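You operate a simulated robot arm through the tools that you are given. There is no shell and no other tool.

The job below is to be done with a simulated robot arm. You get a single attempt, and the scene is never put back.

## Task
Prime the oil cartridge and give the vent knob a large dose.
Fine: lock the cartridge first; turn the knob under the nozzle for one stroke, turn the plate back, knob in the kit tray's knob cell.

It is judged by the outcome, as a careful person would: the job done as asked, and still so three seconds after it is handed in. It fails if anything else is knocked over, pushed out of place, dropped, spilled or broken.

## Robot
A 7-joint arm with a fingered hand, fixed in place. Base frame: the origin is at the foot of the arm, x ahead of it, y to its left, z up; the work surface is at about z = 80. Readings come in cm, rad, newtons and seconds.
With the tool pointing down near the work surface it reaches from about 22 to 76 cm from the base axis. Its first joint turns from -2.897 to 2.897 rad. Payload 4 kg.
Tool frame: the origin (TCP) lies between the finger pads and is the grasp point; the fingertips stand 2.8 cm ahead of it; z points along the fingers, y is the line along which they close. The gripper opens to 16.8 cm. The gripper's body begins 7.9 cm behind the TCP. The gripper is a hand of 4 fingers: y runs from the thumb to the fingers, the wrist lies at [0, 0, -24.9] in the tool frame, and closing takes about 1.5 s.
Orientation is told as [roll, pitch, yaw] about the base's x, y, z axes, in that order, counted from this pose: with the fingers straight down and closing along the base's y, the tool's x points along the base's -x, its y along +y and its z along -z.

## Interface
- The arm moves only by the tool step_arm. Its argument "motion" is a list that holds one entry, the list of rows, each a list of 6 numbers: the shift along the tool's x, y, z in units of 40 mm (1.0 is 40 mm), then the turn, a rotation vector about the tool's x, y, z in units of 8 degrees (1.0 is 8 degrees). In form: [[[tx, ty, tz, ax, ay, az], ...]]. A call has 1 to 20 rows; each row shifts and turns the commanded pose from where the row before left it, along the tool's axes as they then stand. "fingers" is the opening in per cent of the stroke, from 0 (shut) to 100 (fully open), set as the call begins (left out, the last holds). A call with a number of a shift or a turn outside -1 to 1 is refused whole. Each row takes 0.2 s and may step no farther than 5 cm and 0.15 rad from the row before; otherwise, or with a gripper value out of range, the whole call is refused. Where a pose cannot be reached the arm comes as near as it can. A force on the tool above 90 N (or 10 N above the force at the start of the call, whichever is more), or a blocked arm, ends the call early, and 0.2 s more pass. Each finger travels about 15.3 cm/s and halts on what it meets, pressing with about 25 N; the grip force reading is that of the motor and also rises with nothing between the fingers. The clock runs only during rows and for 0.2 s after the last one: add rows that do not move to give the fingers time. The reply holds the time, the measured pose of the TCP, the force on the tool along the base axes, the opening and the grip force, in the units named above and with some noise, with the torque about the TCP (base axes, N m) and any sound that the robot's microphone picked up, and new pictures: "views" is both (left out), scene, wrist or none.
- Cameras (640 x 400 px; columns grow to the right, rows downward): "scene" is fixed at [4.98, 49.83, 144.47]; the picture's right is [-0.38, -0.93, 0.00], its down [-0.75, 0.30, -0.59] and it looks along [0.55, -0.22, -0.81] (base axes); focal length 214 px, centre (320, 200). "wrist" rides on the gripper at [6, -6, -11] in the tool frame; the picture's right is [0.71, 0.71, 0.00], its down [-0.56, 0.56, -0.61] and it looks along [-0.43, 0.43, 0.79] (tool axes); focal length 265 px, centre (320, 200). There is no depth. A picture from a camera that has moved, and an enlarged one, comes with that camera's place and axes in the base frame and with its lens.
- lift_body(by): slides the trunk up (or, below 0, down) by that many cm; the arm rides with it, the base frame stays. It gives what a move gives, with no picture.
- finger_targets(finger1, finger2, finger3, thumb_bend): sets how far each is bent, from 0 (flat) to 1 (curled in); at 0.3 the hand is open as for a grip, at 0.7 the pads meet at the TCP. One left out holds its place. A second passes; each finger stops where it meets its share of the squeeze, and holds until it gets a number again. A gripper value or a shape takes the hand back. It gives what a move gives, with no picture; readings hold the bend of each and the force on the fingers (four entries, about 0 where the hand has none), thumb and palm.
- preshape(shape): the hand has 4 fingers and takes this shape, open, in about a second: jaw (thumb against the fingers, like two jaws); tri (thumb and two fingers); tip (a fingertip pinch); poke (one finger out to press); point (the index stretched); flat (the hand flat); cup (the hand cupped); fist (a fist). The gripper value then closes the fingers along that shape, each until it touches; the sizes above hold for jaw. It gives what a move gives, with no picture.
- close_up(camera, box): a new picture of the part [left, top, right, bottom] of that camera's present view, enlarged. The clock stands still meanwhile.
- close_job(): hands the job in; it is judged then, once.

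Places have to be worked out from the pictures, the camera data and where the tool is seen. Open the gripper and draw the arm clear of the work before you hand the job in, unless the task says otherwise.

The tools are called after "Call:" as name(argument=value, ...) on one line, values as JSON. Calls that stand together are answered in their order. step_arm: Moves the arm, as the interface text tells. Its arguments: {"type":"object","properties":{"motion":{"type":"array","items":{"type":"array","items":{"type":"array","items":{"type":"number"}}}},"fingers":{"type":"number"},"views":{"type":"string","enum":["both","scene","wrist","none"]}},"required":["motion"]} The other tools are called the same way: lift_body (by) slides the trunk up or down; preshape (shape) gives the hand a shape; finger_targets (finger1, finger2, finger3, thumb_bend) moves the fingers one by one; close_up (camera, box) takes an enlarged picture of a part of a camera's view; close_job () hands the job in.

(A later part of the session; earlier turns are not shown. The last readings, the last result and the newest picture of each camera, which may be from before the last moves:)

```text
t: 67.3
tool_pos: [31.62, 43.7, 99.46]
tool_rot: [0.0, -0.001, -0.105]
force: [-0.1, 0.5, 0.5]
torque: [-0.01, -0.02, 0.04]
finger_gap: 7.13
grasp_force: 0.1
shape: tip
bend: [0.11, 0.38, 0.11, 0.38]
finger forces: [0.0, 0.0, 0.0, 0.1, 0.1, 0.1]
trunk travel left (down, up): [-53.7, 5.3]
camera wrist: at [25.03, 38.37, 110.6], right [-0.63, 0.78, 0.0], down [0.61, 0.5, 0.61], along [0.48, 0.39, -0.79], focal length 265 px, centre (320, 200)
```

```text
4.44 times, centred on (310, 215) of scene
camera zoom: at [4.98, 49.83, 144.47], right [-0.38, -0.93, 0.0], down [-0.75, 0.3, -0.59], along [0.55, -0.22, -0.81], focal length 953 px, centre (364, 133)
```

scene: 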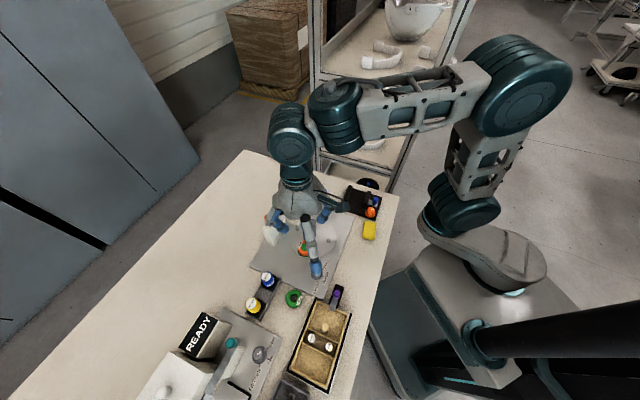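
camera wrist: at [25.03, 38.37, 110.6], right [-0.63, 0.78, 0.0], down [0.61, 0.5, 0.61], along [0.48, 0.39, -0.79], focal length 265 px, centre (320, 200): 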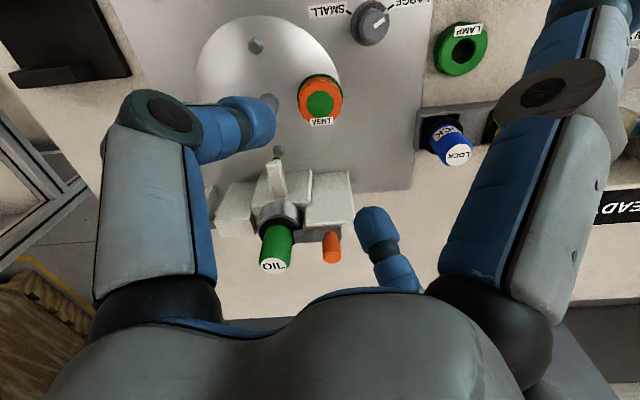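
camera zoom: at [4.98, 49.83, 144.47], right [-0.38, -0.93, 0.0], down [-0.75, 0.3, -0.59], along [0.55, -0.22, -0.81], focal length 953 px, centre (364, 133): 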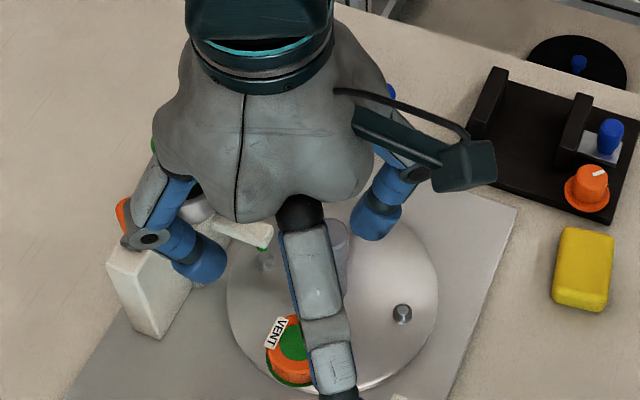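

I rotate a bit more (yaw ≈ -12°) to give the spread finger room beside the head's centre block, and lower to just above the knob for a check.

Call:
step_arm(motion=[[[-0.02, 0.005, 0, 0, 0, 0.75], [0, 0, 0.8, 0, 0, 0], [0, 0, 0.8, 0, 0, 0], [0, 0, 0.8, 0, 0, 0], [0, 0, 0.4, 0, 0, 0]]], views="both")

Call:
close_up(camera="wrist", box=[220, 80, 440, 260])

Call:
close_up(camera="scene", box=[260, 170, 360, 260])

```text
t: 68.5
tool_pos: [31.64, 43.64, 88.26]
tool_rot: [0.0, 0.001, -0.209]
force: [0.6, -0.1, 0.0]
torque: [-0.04, 0.0, 0.0]
finger_gap: 7.09
grasp_force: 0.0
shape: tip
bend: [0.11, 0.38, 0.11, 0.38]
finger forces: [0.0, 0.0, 0.0, 0.0, 0.0, 0.0]
trunk travel left (down, up): [-53.7, 5.3]
camera wrist: at [24.59, 39.13, 99.42], right [-0.54, 0.84, 0.0], down [0.66, 0.43, 0.61], along [0.52, 0.33, -0.79], focal length 265 px, centre (320, 200)
```

scene: 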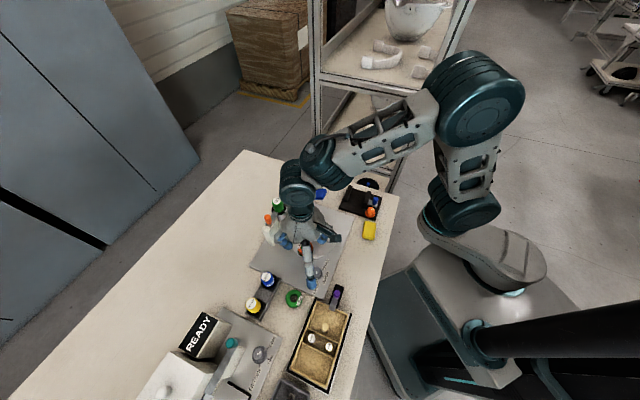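
wrist: 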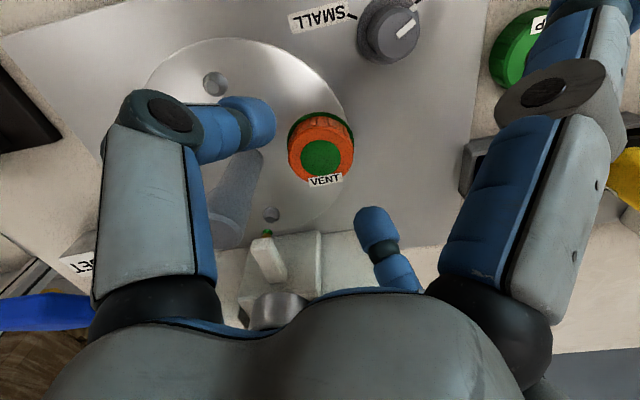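

```text
2.22 times, centred on (330, 170) of wrist
camera zoom: at [24.59, 39.13, 99.42], right [-0.54, 0.84, 0.0], down [0.66, 0.43, 0.61], along [0.52, 0.33, -0.79], focal length 590 px, centre (298, 267)
```

zoom: 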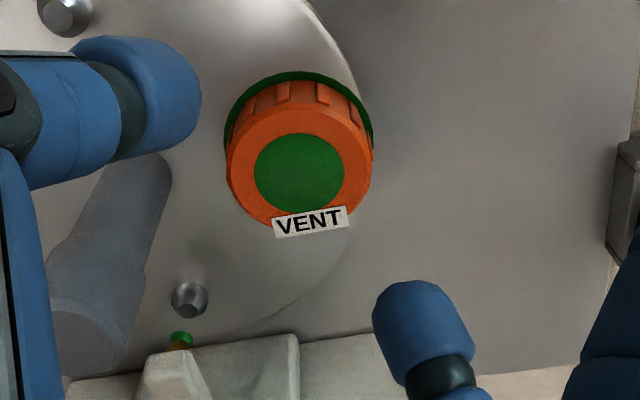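

```text
4.44 times, centred on (310, 215) of scene
camera zoom: at [4.98, 49.83, 144.47], right [-0.38, -0.93, 0.0], down [-0.75, 0.3, -0.59], along [0.55, -0.22, -0.81], focal length 953 px, centre (364, 133)
```

zoom: 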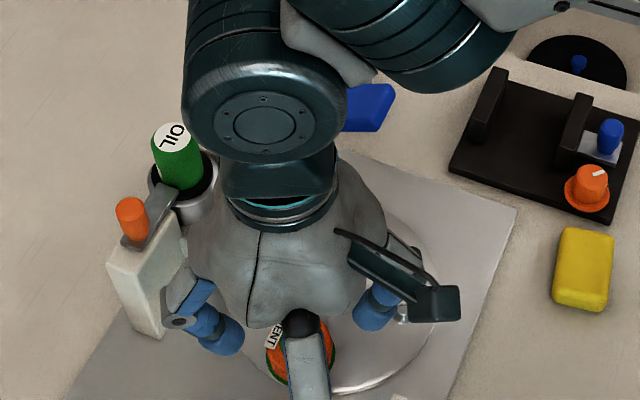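

The knob is centred under the pinch within a millimetre. I lower the last 3 cm gently.

Call:
step_arm(motion=[[[0, 0, 0.25, 0, 0, 0], [0, 0, 0.25, 0, 0, 0], [0, 0, 0.15, 0, 0, 0], [0, 0, 0.1, 0, 0, 0]]], views="wrist")

Call:
close_up(camera="wrist", box=[220, 80, 440, 260])

Call:
close_up(camera="scene", box=[260, 170, 360, 260])

```text
t: 69.5
tool_pos: [31.71, 43.71, 85.21]
tool_rot: [0.001, 0.0, -0.208]
force: [0.0, 0.9, -0.1]
torque: [0.01, 0.0, -0.01]
finger_gap: 7.09
grasp_force: 0.1
shape: tip
bend: [0.11, 0.38, 0.11, 0.38]
finger forces: [0.0, 0.0, 0.0, 0.0, 0.0, 0.0]
trunk travel left (down, up): [-53.7, 5.3]
camera wrist: at [24.62, 39.12, 96.4], right [-0.54, 0.84, 0.0], down [0.66, 0.43, 0.61], along [0.52, 0.33, -0.79], focal length 265 px, centre (320, 200)
```

wrist: 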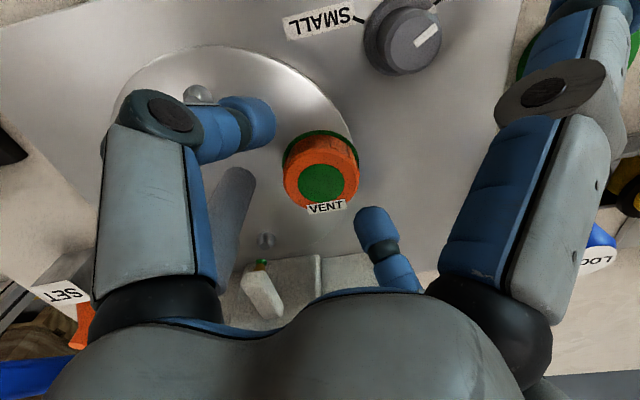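

```text
2.22 times, centred on (330, 170) of wrist
camera zoom: at [24.62, 39.12, 96.4], right [-0.54, 0.84, 0.0], down [0.66, 0.43, 0.61], along [0.52, 0.33, -0.79], focal length 590 px, centre (298, 267)
```

zoom: 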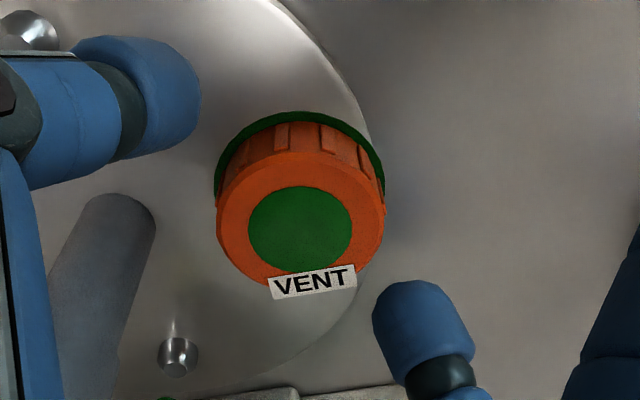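

```text
4.44 times, centred on (310, 215) of scene
camera zoom: at [4.98, 49.83, 144.47], right [-0.38, -0.93, 0.0], down [-0.75, 0.3, -0.59], along [0.55, -0.22, -0.81], focal length 953 px, centre (364, 133)
```

zoom: 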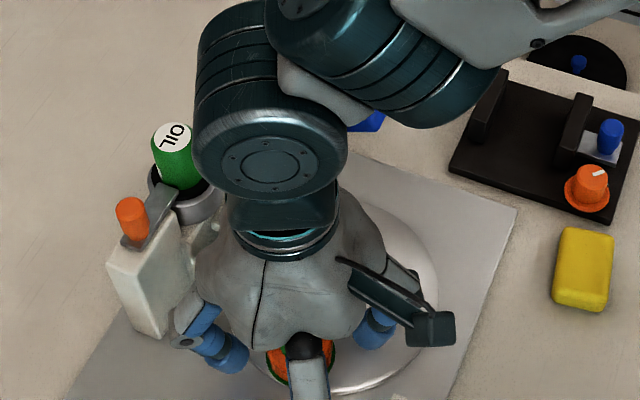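

No contact, knob still centred (top z ≈ 83.5 confirmed). I close the pinch.

Call:
step_arm(motion=[[[0, 0, 0, 0, 0, 0], [0, 0, 0, 0, 0, 0], [0, 0, 0, 0, 0, 0], [0, 0, 0, 0, 0, 0], [0, 0, 0, 0, 0, 0]]], fingers=0, views="wrist")

Call:
close_up(camera="wrist", box=[220, 80, 440, 260])

```text
t: 70.7
tool_pos: [31.73, 43.7, 85.18]
tool_rot: [0.0, 0.0, -0.212]
force: [0.1, 1.2, 0.4]
torque: [0.01, 0.0, -0.01]
finger_gap: 3.78
grasp_force: 25.0
shape: tip
bend: [0.27, 0.78, 0.27, 0.51]
finger forces: [0.0, 22.0, 0.1, 0.0, 21.9, 0.2]
trunk travel left (down, up): [-53.7, 5.3]
camera wrist: at [24.61, 39.12, 96.41], right [-0.54, 0.84, 0.0], down [0.66, 0.43, 0.61], along [0.52, 0.33, -0.79], focal length 265 px, centre (320, 200)
```

wrist: 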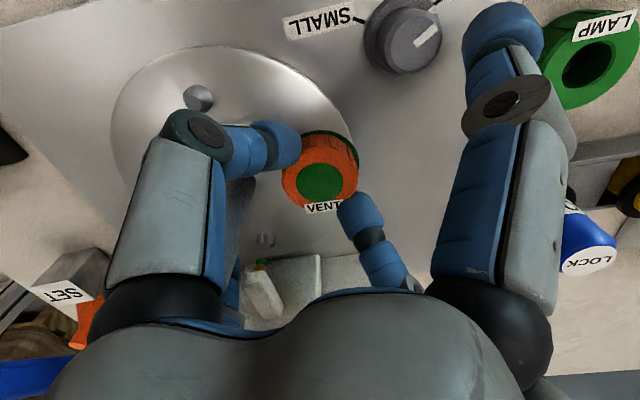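

```text
2.22 times, centred on (330, 170) of wrist
camera zoom: at [24.61, 39.12, 96.41], right [-0.54, 0.84, 0.0], down [0.66, 0.43, 0.61], along [0.52, 0.33, -0.79], focal length 590 px, centre (298, 267)
```

zoom: 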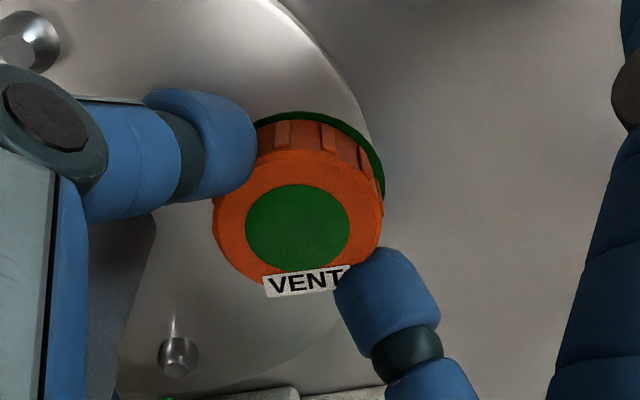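

Pinched at 22 N on both sides, knob still on its pin. Fingers 1/3 drifted in to 0.27, so I swing them fully out (0) now and verify that thumb and finger 2 keep holding.

Call:
finger_targets(finger1=0.0, finger3=0.0)

Call:
step_arm(motion=[[[0, 0, 0, 0, 0, 0]]], views="both")

Call:
close_up(camera="scene", box=[260, 180, 360, 280])

```text
t: 71.7
tool_pos: [31.63, 43.8, 85.3]
tool_rot: [0.0, 0.0, -0.211]
force: [-0.2, 0.3, 0.2]
torque: [0.01, -0.01, -0.02]
finger_gap: 11.54
grasp_force: 22.0
shape: fingers
bend: [0.0, 0.78, 0.0, 0.51]
finger forces: [0.0, 22.0, 0.0, 0.1, 21.9, 0.0]
trunk travel left (down, up): [-53.7, 5.3]
```

```text
t: 72.1
tool_pos: [31.72, 43.76, 85.27]
tool_rot: [0.0, 0.002, -0.209]
force: [0.0, -0.1, 0.5]
torque: [-0.02, -0.02, -0.01]
finger_gap: 11.58
grasp_force: 22.3
shape: fingers
bend: [0.0, 0.78, 0.0, 0.51]
finger forces: [0.0, 22.0, 0.1, 0.0, 21.9, 0.1]
trunk travel left (down, up): [-53.7, 5.3]
camera wrist: at [24.61, 39.12, 96.41], right [-0.54, 0.84, 0.0], down [0.66, 0.43, 0.61], along [0.52, 0.33, -0.79], focal length 265 px, centre (320, 200)
```

scene: 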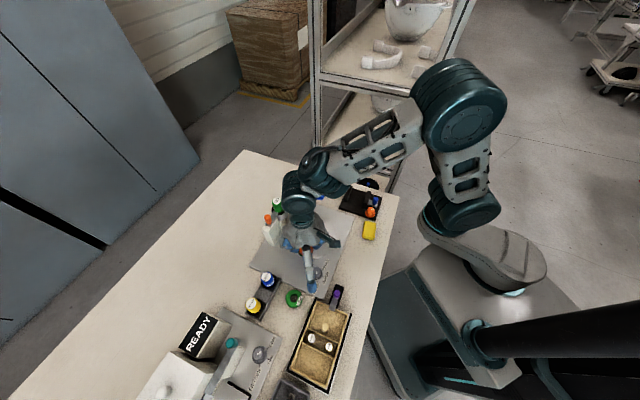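
wrist: 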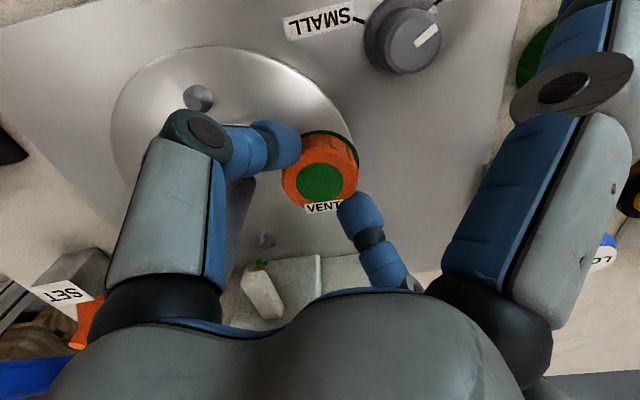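

```text
4.00 times, centred on (310, 230) of scene
camera zoom: at [4.98, 49.83, 144.47], right [-0.38, -0.93, 0.0], down [-0.75, 0.3, -0.59], along [0.55, -0.22, -0.81], focal length 858 px, centre (360, 80)
```

zoom: 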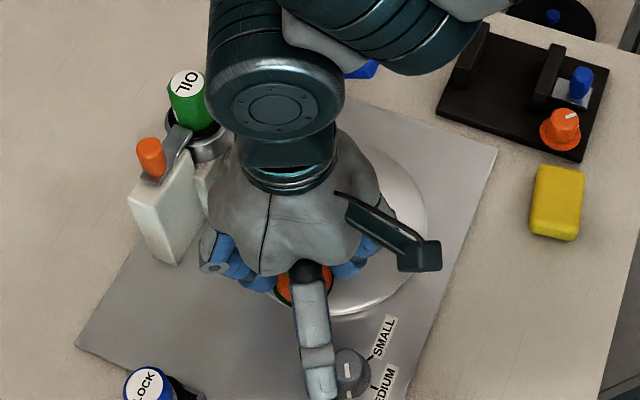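

The pinch holds at 22 N with fingers 1/3 swung out. I lift slowly 2 cm and check the knob.

Call:
step_arm(motion=[[[0, 0, -0.1, 0, 0, 0], [0, 0, -0.2, 0, 0, 0], [0, 0, -0.2, 0, 0, 0]]], views="wrist")

Call:
close_up(camera="wrist", box=[220, 80, 440, 260])

```text
t: 72.9
tool_pos: [31.6, 43.72, 87.38]
tool_rot: [-0.001, -0.001, -0.209]
force: [-0.2, -0.4, 0.0]
torque: [-0.03, 0.01, -0.03]
finger_gap: 11.55
grasp_force: 22.3
shape: fingers
bend: [0.0, 0.78, 0.0, 0.51]
finger forces: [0.0, 22.0, 0.0, 0.1, 21.9, 0.1]
trunk travel left (down, up): [-53.7, 5.3]
camera wrist: at [24.58, 39.09, 98.46], right [-0.54, 0.84, 0.0], down [0.66, 0.43, 0.61], along [0.52, 0.33, -0.79], focal length 265 px, centre (320, 200)
```

wrist: 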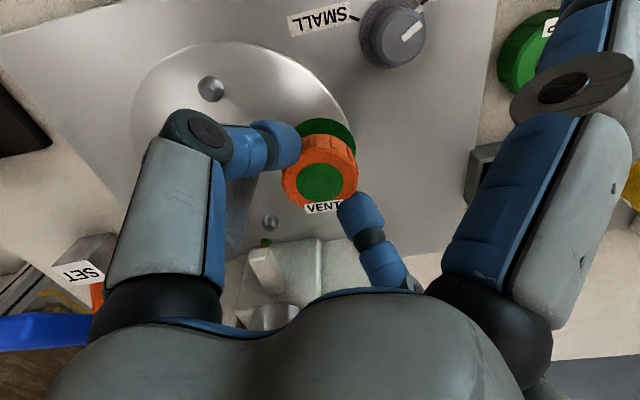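

```text
2.22 times, centred on (330, 170) of wrist
camera zoom: at [24.58, 39.09, 98.46], right [-0.54, 0.84, 0.0], down [0.66, 0.43, 0.61], along [0.52, 0.33, -0.79], focal length 590 px, centre (298, 267)
```

zoom: 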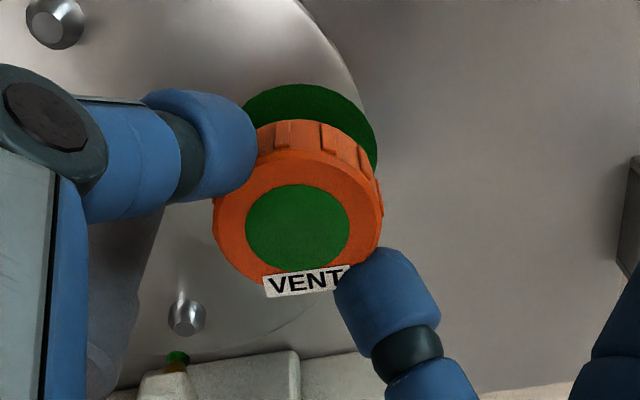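

The knob is off the pin, level; the green disc was just a mark on the plate. I lift to about z = 98 and carry it smoothly toward the tray.

Call:
step_arm(motion=[[[0, 0, -0.35, 0, 0, 0], [0, 0, -0.5, 0, 0, 0], [0, 0, -0.6, 0, 0, 0], [0, 0, -0.6, 0, 0, 0], [0, 0, -0.4, 0, 0, 0], [0, 0, -0.2, 0, 0, 0], [0.35, 0.027, 0, 0, 0, 0], [0.6, 0.046, 0, 0, 0, 0], [0.7, 0.053, 0, 0, 0, 0], [0.7, 0.053, 0, 0, 0, 0], [0.7, 0.053, 0, 0, 0, 0], [0.7, 0.053, 0, 0, 0, 0], [0.7, 0.053, 0, 0, 0, 0], [0.7, 0.053, 0, 0, 0, 0], [0.7, 0.053, 0, 0, 0, 0], [0.6, 0.046, 0, 0, 0, 0], [0.4, 0.03, 0, 0, 0, 0], [0.215, 0.017, 0, 0, 0, 0]]], views="both")

Call:
close_up(camera="wrist", box=[220, 60, 440, 240])

```text
t: 76.7
tool_pos: [4.47, 51.7, 97.89]
tool_rot: [0.0, -0.001, -0.207]
force: [-0.7, 1.0, -1.1]
torque: [-0.02, -0.01, 0.04]
finger_gap: 11.56
grasp_force: 21.9
shape: fingers
bend: [0.0, 0.78, 0.0, 0.51]
finger forces: [0.1, 22.0, 0.1, 0.0, 21.8, 0.0]
trunk travel left (down, up): [-53.7, 5.3]
camera wrist: at [-2.65, 47.05, 108.99], right [-0.54, 0.84, 0.0], down [0.66, 0.43, 0.61], along [0.52, 0.33, -0.79], focal length 265 px, centre (320, 200)
```

scene: 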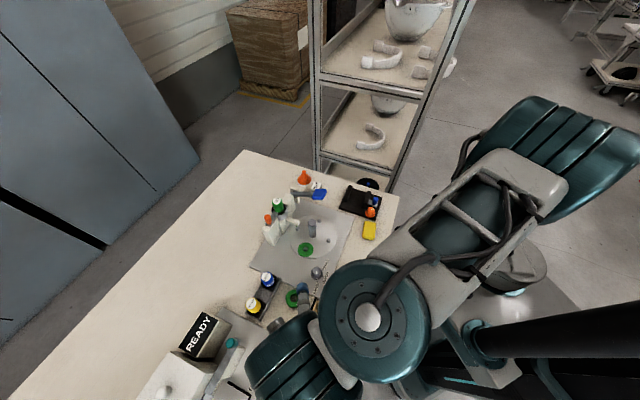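
wrist: 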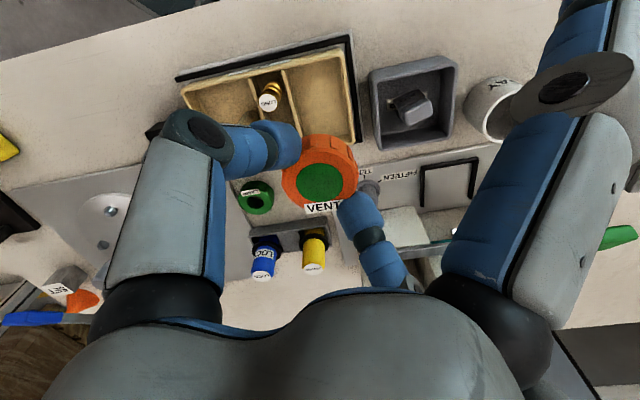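

```text
2.22 times, centred on (330, 150) of wrist
camera zoom: at [-2.65, 47.05, 108.99], right [-0.54, 0.84, 0.0], down [0.66, 0.43, 0.61], along [0.52, 0.33, -0.79], focal length 590 px, centre (298, 311)
```

zoom: 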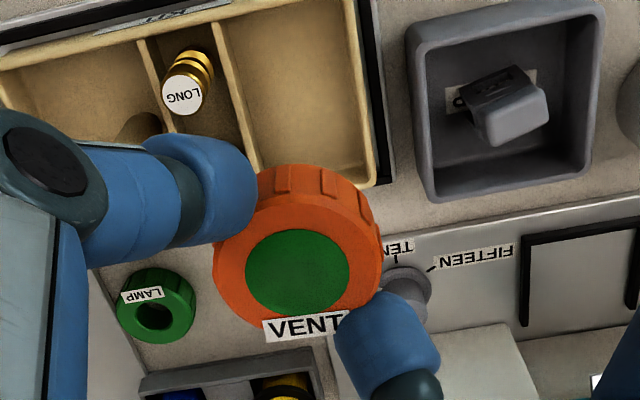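

The knob rides level over the tray. The cell is only about 1 cm deep, so the fingertips (1.1 cm above the knob's bottom) will stay above its rim. I zoom in to refine the alignment before descending.

Call:
close_up(camera="wrist", box=[240, 40, 380, 150])

```text
3.64 times, centred on (310, 95) of wrist
camera zoom: at [-2.65, 47.05, 108.99], right [-0.54, 0.84, 0.0], down [0.66, 0.43, 0.61], along [0.52, 0.33, -0.79], focal length 965 px, centre (356, 582)
```

zoom: 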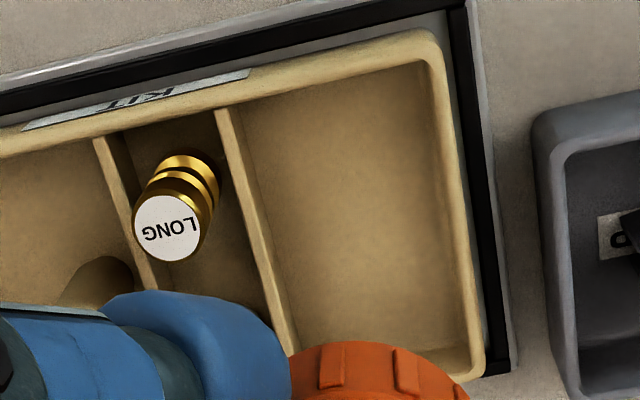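

I zoom tighter on both side edges of the cell to fix its centre line.

Call:
close_up(camera="wrist", box=[270, 60, 310, 95])

Call:
close_up(camera="wrist", box=[325, 60, 365, 95])

Call:
close_up(camera="wrist", box=[325, 105, 365, 150])

```text
11.43 times, centred on (290, 78) of wrist
camera zoom: at [-2.65, 47.05, 108.99], right [-0.54, 0.84, 0.0], down [0.66, 0.43, 0.61], along [0.52, 0.33, -0.79], focal length 3033 px, centre (663, 1600)
```

zoom: 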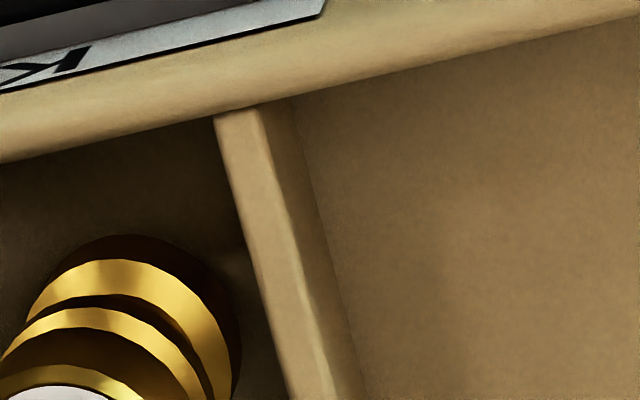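

```text
11.43 times, centred on (345, 78) of wrist
camera zoom: at [-2.65, 47.05, 108.99], right [-0.54, 0.84, 0.0], down [0.66, 0.43, 0.61], along [0.52, 0.33, -0.79], focal length 3033 px, centre (34, 1600)
```

zoom: 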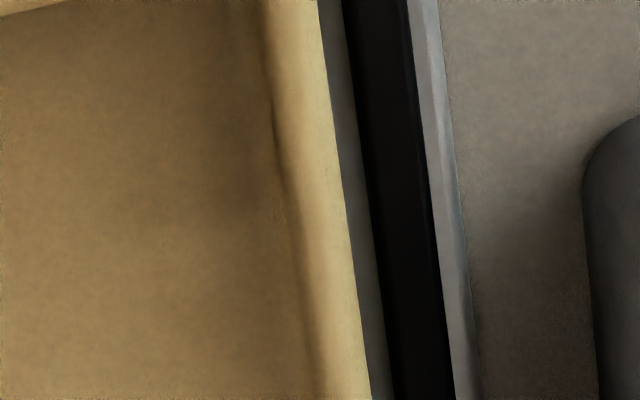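

```text
8.89 times, centred on (345, 128) of wrist
camera zoom: at [-2.65, 47.05, 108.99], right [-0.54, 0.84, 0.0], down [0.66, 0.43, 0.61], along [0.52, 0.33, -0.79], focal length 2359 px, centre (98, 844)
```

zoom: 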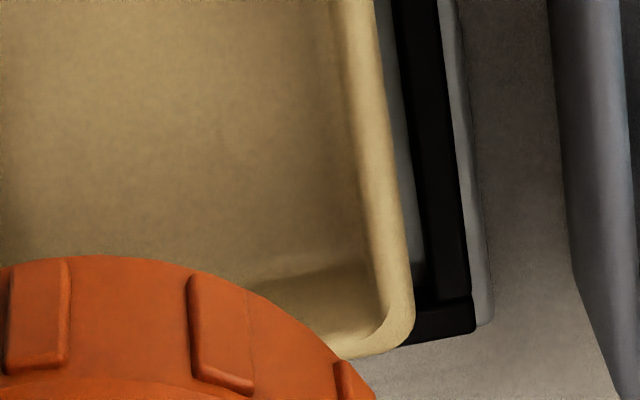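

The cell spans u ≈ 30.9–35.9 (5.0 cm) and the knob's centre line is within about 1 mm of its middle. I turn another -10° for finger clearance from the LONG pin and descend to just above the rim.

Call:
step_arm(motion=[[[0, 0, 0, 0, 0, 0.625], [0, 0, 0, 0, 0, 0.625], [-0.017, 0.039, 0.4, 0, 0, 0], [0, 0, 0.6, 0, 0, 0], [0, 0, 0.6, 0, 0, 0], [0, 0, 0.5, 0, 0, 0], [0, 0, 0.3, 0, 0, 0], [0, 0, 0, 0, 0, 0]]], views="both")

Call:
close_up(camera="wrist", box=[230, 90, 410, 230])

Call:
close_up(camera="scene", box=[260, 290, 380, 400])

```text
t: 78.5
tool_pos: [4.56, 51.78, 88.25]
tool_rot: [0.0, 0.0, -0.385]
force: [0.4, -0.8, 0.3]
torque: [-0.01, 0.0, -0.03]
finger_gap: 11.56
grasp_force: 22.1
shape: fingers
bend: [0.0, 0.78, 0.0, 0.51]
finger forces: [0.0, 22.0, 0.0, 0.1, 22.0, 0.1]
trunk travel left (down, up): [-53.7, 5.3]
camera wrist: at [-3.21, 48.52, 99.41], right [-0.39, 0.92, 0.0], down [0.73, 0.31, 0.61], along [0.57, 0.24, -0.79], focal length 265 px, centre (320, 200)
```

scene: 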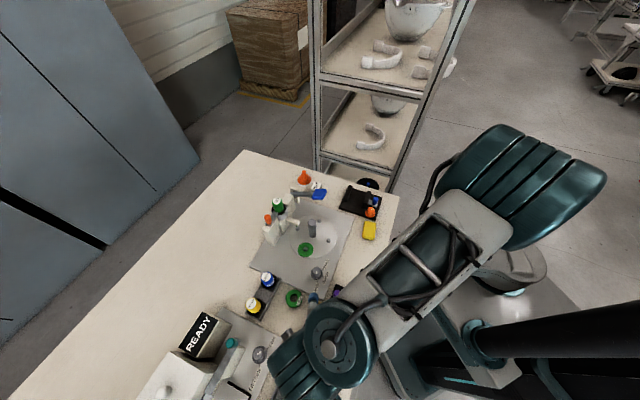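
wrist: 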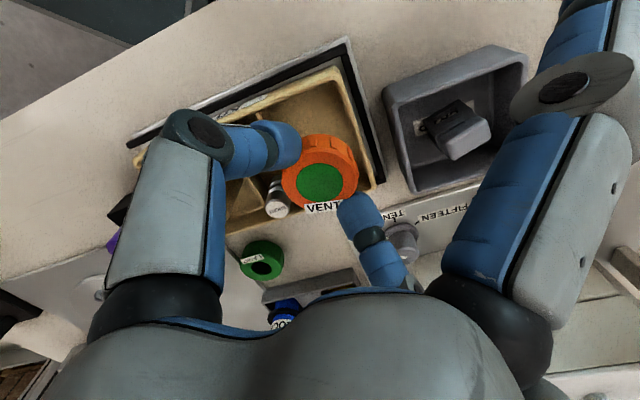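

```text
2.86 times, centred on (320, 160) of wrist
camera zoom: at [-3.21, 48.52, 99.41], right [-0.39, 0.92, 0.0], down [0.73, 0.31, 0.61], along [0.57, 0.24, -0.79], focal length 758 px, centre (320, 314)
```

zoom: 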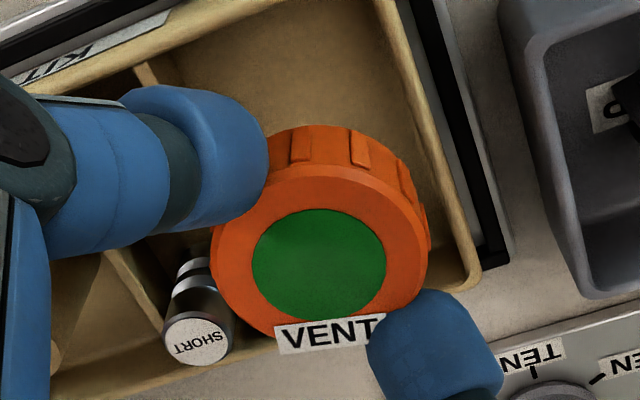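

```text
3.64 times, centred on (320, 345) of scene
camera zoom: at [4.98, 49.83, 144.47], right [-0.38, -0.93, 0.0], down [-0.75, 0.3, -0.59], along [0.55, -0.22, -0.81], focal length 780 px, centre (320, -327)
```

zoom: 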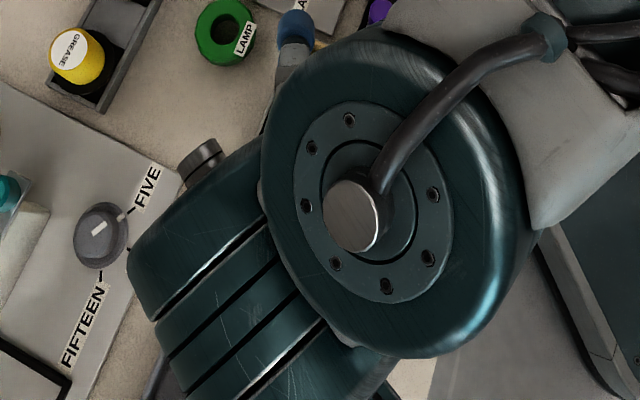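

The knob is about 1 cm above the rim. I zoom at the knob/right-wall gap to verify the lateral alignment from this close.

Call:
close_up(camera="wrist", box=[335, 130, 385, 200])

Call:
close_up(camera="wrist", box=[255, 95, 305, 140])

```text
5.71 times, centred on (360, 165) of wrist
camera zoom: at [-3.21, 48.52, 99.41], right [-0.39, 0.92, 0.0], down [0.73, 0.31, 0.61], along [0.57, 0.24, -0.79], focal length 1517 px, centre (91, 400)
```

zoom: 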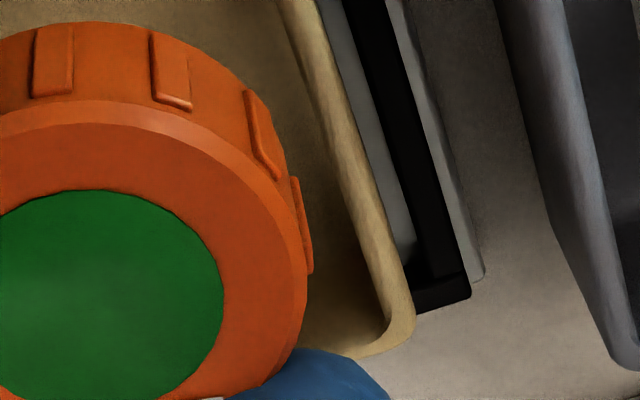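

```text
8.89 times, centred on (280, 118) of wrist
camera zoom: at [-3.21, 48.52, 99.41], right [-0.39, 0.92, 0.0], down [0.73, 0.31, 0.61], along [0.57, 0.24, -0.79], focal length 2359 px, centre (676, 933)
```

zoom: 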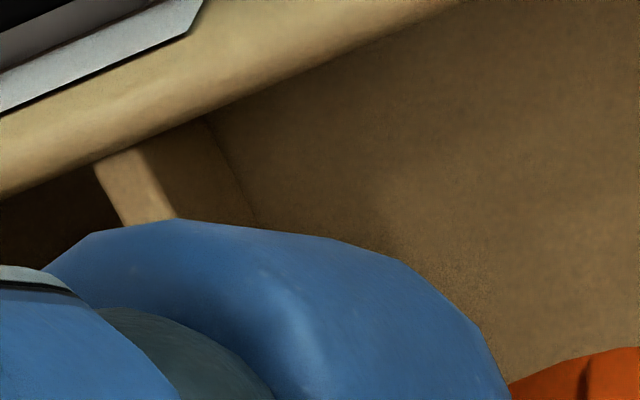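

Walls are at u ≈ 30.9 and 36.0, knob centre at ≈ 33.4: centred within half a millimetre. I descend slowly and watch the force.

Call:
step_arm(motion=[[[0, 0, 0.1, 0, 0, 0], [0, 0, 0.1, 0, 0, 0], [0, 0, 0.1, 0, 0, 0], [0, 0, 0.08, 0, 0, 0], [0, 0, 0.07, 0, 0, 0]]], views="wrist")

Call:
close_up(camera="wrist", box=[230, 90, 410, 230])

```text
t: 79.7
tool_pos: [4.55, 51.73, 86.53]
tool_rot: [0.001, -0.001, -0.385]
force: [-0.2, -0.1, -0.3]
torque: [-0.04, -0.01, 0.0]
finger_gap: 11.54
grasp_force: 22.1
shape: fingers
bend: [0.0, 0.78, 0.0, 0.51]
finger forces: [0.0, 22.1, 0.0, 0.1, 22.1, 0.1]
trunk travel left (down, up): [-53.7, 5.3]
camera wrist: at [-3.18, 48.51, 97.6], right [-0.39, 0.92, 0.0], down [0.73, 0.31, 0.61], along [0.57, 0.24, -0.79], focal length 265 px, centre (320, 200)
```

wrist: 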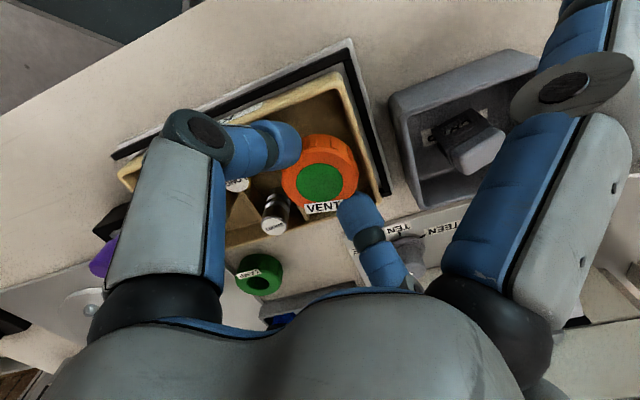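

```text
2.86 times, centred on (320, 160) of wrist
camera zoom: at [-3.18, 48.51, 97.6], right [-0.39, 0.92, 0.0], down [0.73, 0.31, 0.61], along [0.57, 0.24, -0.79], focal length 758 px, centre (320, 314)
```

zoom: 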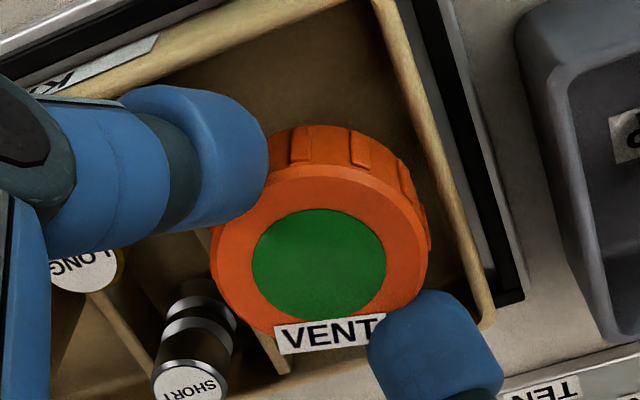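

No contact; the knob's bottom is already below the rim. I continue in 2 mm steps toward the floor.

Call:
step_arm(motion=[[[0, 0, 0.05, 0, 0, 0], [0, 0, 0.05, 0, 0, 0], [0, 0, 0.05, 0, 0, 0], [0, 0, 0.05, 0, 0, 0]]], views="none")

```text
t: 80.7
tool_pos: [4.56, 51.83, 85.76]
tool_rot: [0.0, -0.001, -0.385]
force: [0.4, -0.3, 0.0]
torque: [-0.02, 0.0, 0.0]
finger_gap: 11.55
grasp_force: 22.2
shape: fingers
bend: [0.0, 0.78, 0.0, 0.51]
finger forces: [0.1, 22.0, 0.0, 0.0, 21.9, 0.0]
trunk travel left (down, up): [-53.7, 5.3]
```

Still free at TCP 85.76. I continue in 1–2 mm steps.

Call:
step_arm(motion=[[[0, 0, 0.04, 0, 0, 0], [0, 0, 0.04, 0, 0, 0], [0, 0, 0.03, 0, 0, 0]]], views="none")

```text
t: 81.5
tool_pos: [4.61, 51.86, 85.34]
tool_rot: [0.0, 0.0, -0.384]
force: [-0.1, -0.2, 0.1]
torque: [0.03, 0.03, -0.02]
finger_gap: 11.57
grasp_force: 22.2
shape: fingers
bend: [0.0, 0.78, 0.0, 0.51]
finger forces: [0.0, 22.1, 0.1, 0.1, 22.0, 0.0]
trunk travel left (down, up): [-53.7, 5.3]
```

Still no floor contact (knob bottom ≈ 81.4). I take a look and go on in 1 mm steps.

Call:
step_arm(motion=[[[0, 0, 0.025, 0, 0, 0], [0, 0, 0.025, 0, 0, 0]]], views="wrist")

Call:
close_up(camera="wrist", box=[230, 90, 410, 230])

```text
t: 82.1
tool_pos: [4.58, 51.73, 85.03]
tool_rot: [0.0, 0.0, -0.385]
force: [-0.1, -0.6, -0.7]
torque: [0.01, 0.0, 0.0]
finger_gap: 11.54
grasp_force: 22.3
shape: fingers
bend: [0.0, 0.78, 0.0, 0.51]
finger forces: [0.0, 22.0, 0.0, 0.0, 21.9, 0.1]
trunk travel left (down, up): [-53.7, 5.3]
camera wrist: at [-3.19, 48.51, 96.17], right [-0.39, 0.92, 0.0], down [0.73, 0.31, 0.61], along [0.57, 0.24, -0.79], focal length 265 px, centre (320, 200)
```

wrist: 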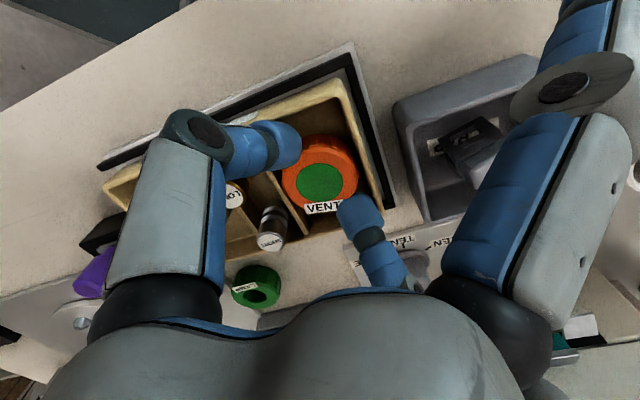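

```text
2.86 times, centred on (320, 160) of wrist
camera zoom: at [-3.19, 48.51, 96.17], right [-0.39, 0.92, 0.0], down [0.73, 0.31, 0.61], along [0.57, 0.24, -0.79], focal length 758 px, centre (320, 314)
```

zoom: 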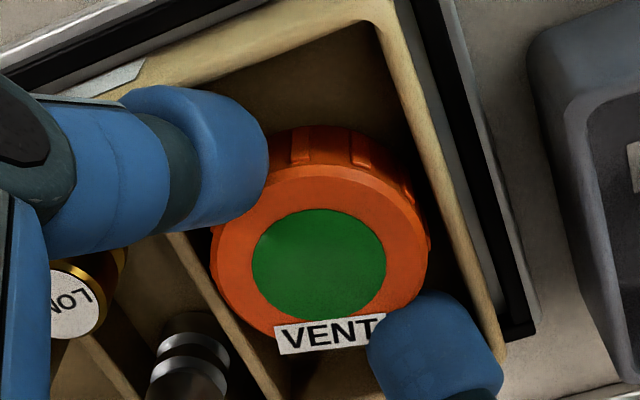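

The knob sits well inside the cell, no contact forces. I continue in 1 mm steps to find the floor.

Call:
step_arm(motion=[[[0, 0, 0.025, 0, 0, 0], [0, 0, 0, 0, 0, 0]]], views="none")

Call:
step_arm(motion=[[[0, 0, 0.025, 0, 0, 0], [0, 0, 0, 0, 0, 0]]], views="none")

```text
t: 82.7
tool_pos: [4.61, 51.81, 84.99]
tool_rot: [0.0, 0.001, -0.384]
force: [-0.1, 1.0, -0.9]
torque: [0.0, 0.02, 0.0]
finger_gap: 11.56
grasp_force: 22.2
shape: fingers
bend: [0.0, 0.78, 0.0, 0.51]
finger forces: [0.0, 22.0, 0.0, 0.0, 22.1, 0.0]
trunk travel left (down, up): [-53.7, 5.3]
```

```text
t: 83.3
tool_pos: [4.7, 51.83, 84.74]
tool_rot: [-0.002, 0.001, -0.384]
force: [-0.6, -0.6, -1.0]
torque: [0.03, 0.01, -0.02]
finger_gap: 11.56
grasp_force: 21.7
shape: fingers
bend: [0.0, 0.78, 0.0, 0.51]
finger forces: [0.0, 21.9, 0.0, 0.1, 21.9, 0.0]
trunk travel left (down, up): [-53.7, 5.3]
```

Still free at about 84.8. I keep stepping down by 1 mm.

Call:
step_arm(motion=[[[0, 0, 0.025, 0, 0, 0], [0, 0, 0, 0, 0, 0]]], views="none")

Call:
step_arm(motion=[[[0, 0, 0.025, 0, 0, 0], [0, 0, 0, 0, 0, 0]]], views="wrist")

Call:
close_up(camera="wrist", box=[230, 90, 410, 230])

```text
t: 83.9
tool_pos: [4.58, 51.83, 84.78]
tool_rot: [0.0, 0.001, -0.384]
force: [0.3, -0.5, -0.6]
torque: [0.02, 0.0, -0.02]
finger_gap: 11.57
grasp_force: 21.3
shape: fingers
bend: [0.0, 0.78, 0.0, 0.51]
finger forces: [0.0, 22.1, 0.1, 0.0, 22.0, 0.0]
trunk travel left (down, up): [-53.7, 5.3]
```

```text
t: 84.5
tool_pos: [4.59, 51.74, 84.71]
tool_rot: [-0.001, -0.002, -0.384]
force: [0.3, 0.2, -0.1]
torque: [-0.02, -0.02, -0.03]
finger_gap: 11.55
grasp_force: 22.1
shape: fingers
bend: [0.0, 0.78, 0.0, 0.51]
finger forces: [0.0, 22.1, 0.1, 0.1, 22.0, 0.0]
trunk travel left (down, up): [-53.7, 5.3]
camera wrist: at [-3.17, 48.48, 95.75], right [-0.39, 0.92, 0.0], down [0.73, 0.31, 0.61], along [0.57, 0.24, -0.79], focal length 265 px, centre (320, 200)
```

wrist: 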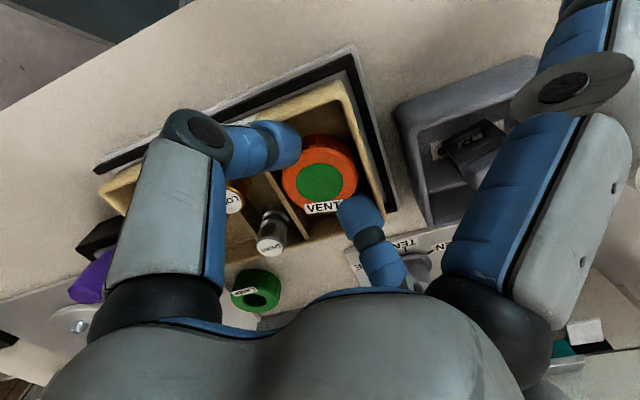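

```text
2.86 times, centred on (320, 160) of wrist
camera zoom: at [-3.17, 48.48, 95.75], right [-0.39, 0.92, 0.0], down [0.73, 0.31, 0.61], along [0.57, 0.24, -0.79], focal length 758 px, centre (320, 314)
```

zoom: 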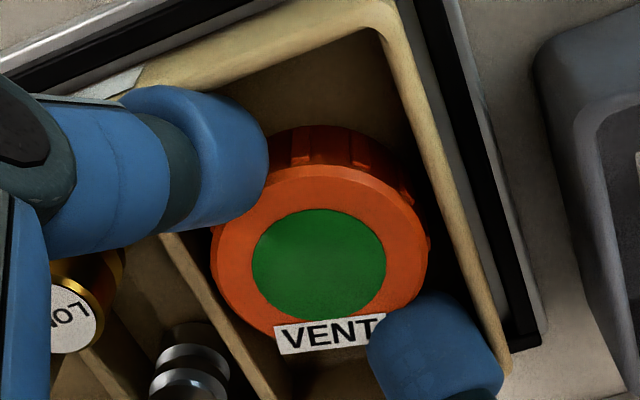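

Free still (knob bottom ≈ 80.8). I continue another few millimetres, checking force each time.

Call:
step_arm(motion=[[[0, 0, 0.025, 0, 0, 0], [0, 0, 0, 0, 0, 0]]], views="none")

Call:
step_arm(motion=[[[0, 0, 0.025, 0, 0, 0], [0, 0, 0, 0, 0, 0]]], views="none")

```text
t: 85.1
tool_pos: [4.7, 51.77, 84.54]
tool_rot: [-0.001, -0.001, -0.383]
force: [0.5, -0.4, 4.5]
torque: [-0.04, 0.01, 0.01]
finger_gap: 11.58
grasp_force: 23.7
shape: fingers
bend: [0.0, 0.78, 0.0, 0.51]
finger forces: [0.1, 23.2, 0.1, 0.0, 23.5, 0.1]
trunk travel left (down, up): [-53.7, 5.3]
```

```text
t: 85.7
tool_pos: [4.64, 51.85, 84.61]
tool_rot: [0.003, -0.001, -0.384]
force: [0.6, 0.1, 11.9]
torque: [-0.04, -0.04, 0.01]
finger_gap: 11.56
grasp_force: 26.2
shape: fingers
bend: [0.0, 0.78, 0.0, 0.51]
finger forces: [0.0, 25.8, 0.1, 0.1, 25.5, 0.0]
trunk travel left (down, up): [-53.7, 5.3]
```

Floor contact: force rose to 12 N with both fingers rising evenly, so the knob is on the cell floor at TCP ≈ 84.6. Before releasing I want to be sure which shape a gripper value returns to; I lift back up 8 cm where a test is harmless (still gripping).

Call:
step_arm(motion=[[[0, 0, -0.05, 0, 0, 0], [0, 0, -0.1, 0, 0, 0], [0, 0, -0.2, 0, 0, 0], [0, 0, -0.4, 0, 0, 0], [0, 0, -0.5, 0, 0, 0], [0, 0, -0.5, 0, 0, 0], [0, 0, -0.25, 0, 0, 0]]], views="wrist")

```text
t: 87.3
tool_pos: [4.7, 51.8, 92.58]
tool_rot: [-0.001, -0.002, -0.386]
force: [-0.2, -0.3, 0.8]
torque: [0.0, 0.03, 0.02]
finger_gap: 11.55
grasp_force: 23.9
shape: fingers
bend: [0.0, 0.78, 0.0, 0.51]
finger forces: [0.1, 23.7, 0.0, 0.1, 23.7, 0.1]
trunk travel left (down, up): [-53.7, 5.3]
camera wrist: at [-3.18, 48.48, 103.64], right [-0.39, 0.92, 0.0], down [0.73, 0.31, 0.61], along [0.57, 0.24, -0.79], focal length 265 px, centre (320, 200)
```

wrist: 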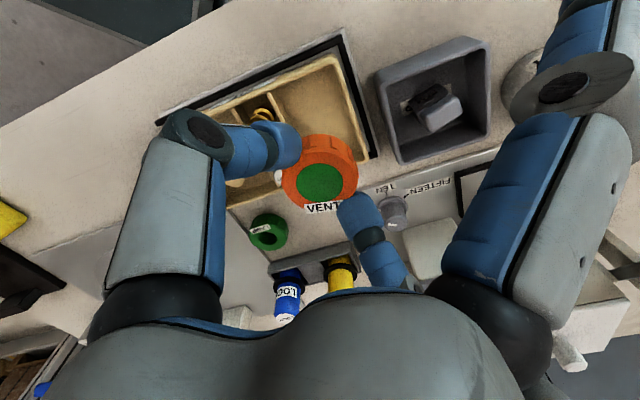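

Knob still firmly held at TCP 92.6. I send gripper value 0 (keep squeezing) to see which shape it returns to.

Call:
step_arm(motion=[[[0, 0, 0, 0, 0, 0], [0, 0, 0, 0, 0, 0], [0, 0, 0, 0, 0, 0]]], fingers=0, views="wrist")

```text
t: 88.1
tool_pos: [4.74, 51.77, 92.49]
tool_rot: [0.002, 0.003, -0.384]
force: [-0.1, -0.1, 0.8]
torque: [-0.02, 0.0, 0.02]
finger_gap: 3.77
grasp_force: 25.3
shape: tip
bend: [0.27, 0.78, 0.27, 0.51]
finger forces: [0.0, 22.2, 0.0, 0.0, 22.2, 0.0]
trunk travel left (down, up): [-53.7, 5.3]
camera wrist: at [-3.19, 48.49, 103.61], right [-0.39, 0.92, 0.0], down [0.73, 0.31, 0.61], along [0.57, 0.24, -0.79], focal length 265 px, centre (320, 200)
```

wrist: 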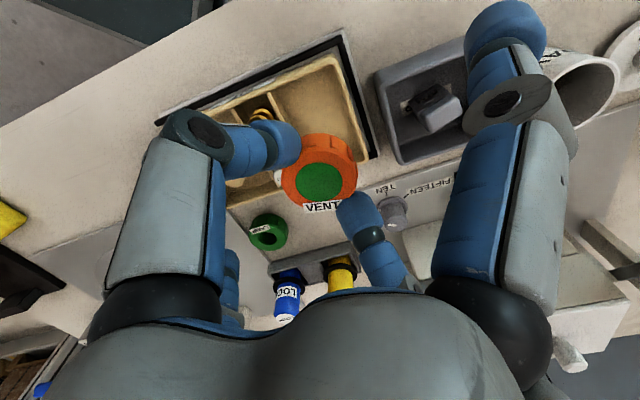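

It returns to "tip" (thumb/finger 2 keep gripping, 1/3 at 0.27), so a small opening such as 25 % will release safely. I swing fingers 1/3 out again and lower the knob back into the cell along the same line.

Call:
finger_targets(finger1=0.0, finger3=0.0)

Call:
step_arm(motion=[[[0, 0, 0.4, 0, 0, 0], [0, 0, 0.4, 0, 0, 0], [0, 0, 0.3, 0, 0, 0], [0, 0, 0.2, 0, 0, 0], [0, 0, 0.15, 0, 0, 0]]], views="wrist")

Call:
close_up(camera="wrist", box=[230, 90, 410, 230])

```text
t: 89.1
tool_pos: [4.59, 51.74, 92.51]
tool_rot: [0.0, -0.001, -0.385]
force: [-0.9, -0.9, 0.3]
torque: [0.0, 0.03, 0.01]
finger_gap: 11.58
grasp_force: 22.3
shape: fingers
bend: [0.0, 0.78, 0.0, 0.51]
finger forces: [0.0, 22.2, 0.1, 0.0, 22.1, 0.1]
trunk travel left (down, up): [-53.7, 5.3]
```

```text
t: 90.3
tool_pos: [4.63, 51.83, 86.73]
tool_rot: [0.002, 0.001, -0.385]
force: [0.0, 0.4, 0.8]
torque: [0.03, 0.02, -0.01]
finger_gap: 11.56
grasp_force: 22.6
shape: fingers
bend: [0.0, 0.78, 0.0, 0.51]
finger forces: [0.0, 22.2, 0.1, 0.0, 22.2, 0.0]
trunk travel left (down, up): [-53.7, 5.3]
camera wrist: at [-3.19, 48.49, 97.79], right [-0.39, 0.92, 0.0], down [0.73, 0.31, 0.61], along [0.57, 0.24, -0.79], focal length 265 px, centre (320, 200)
```

wrist: 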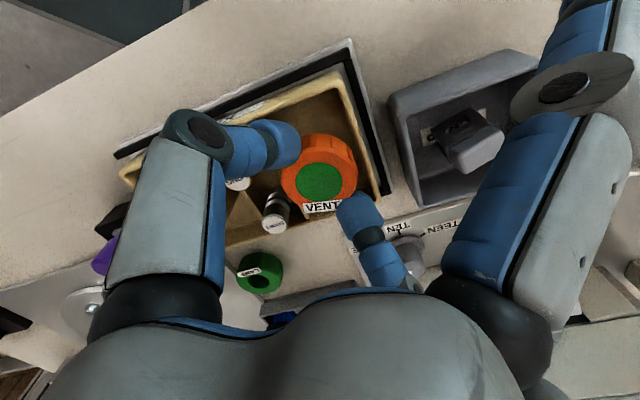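

```text
2.86 times, centred on (320, 160) of wrist
camera zoom: at [-3.19, 48.49, 97.79], right [-0.39, 0.92, 0.0], down [0.73, 0.31, 0.61], along [0.57, 0.24, -0.79], focal length 758 px, centre (320, 314)
```

zoom: 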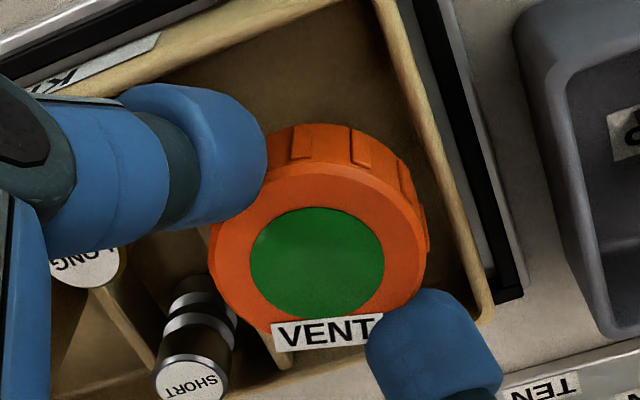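

Same alignment as before. I lower the last 2 cm.

Call:
step_arm(motion=[[[0, 0, 0.12, 0, 0, 0], [0, 0, 0.12, 0, 0, 0], [0, 0, 0.1, 0, 0, 0], [0, 0, 0.08, 0, 0, 0], [0, 0, 0.05, 0, 0, 0], [0, 0, 0.03, 0, 0, 0], [0, 0, 0, 0, 0, 0]]], views="none")

```text
t: 91.9
tool_pos: [4.54, 51.74, 84.58]
tool_rot: [0.001, 0.0, -0.385]
force: [-0.1, 0.1, 0.7]
torque: [0.01, -0.03, -0.04]
finger_gap: 11.57
grasp_force: 22.7
shape: fingers
bend: [0.0, 0.78, 0.0, 0.51]
finger forces: [0.0, 22.4, 0.0, 0.1, 22.4, 0.0]
trunk travel left (down, up): [-53.7, 5.3]
```

Almost at the floor. One more millimetre until contact.

Call:
step_arm(motion=[[[0, 0, 0.025, 0, 0, 0], [0, 0, 0, 0, 0, 0]]], views="none")

```text
t: 92.5
tool_pos: [4.63, 51.76, 84.65]
tool_rot: [0.0, -0.002, -0.384]
force: [0.0, -0.2, 5.2]
torque: [-0.05, 0.04, -0.03]
finger_gap: 11.55
grasp_force: 24.1
shape: fingers
bend: [0.0, 0.78, 0.0, 0.51]
finger forces: [0.1, 24.0, 0.0, 0.0, 23.8, 0.0]
trunk travel left (down, up): [-53.7, 5.3]
```

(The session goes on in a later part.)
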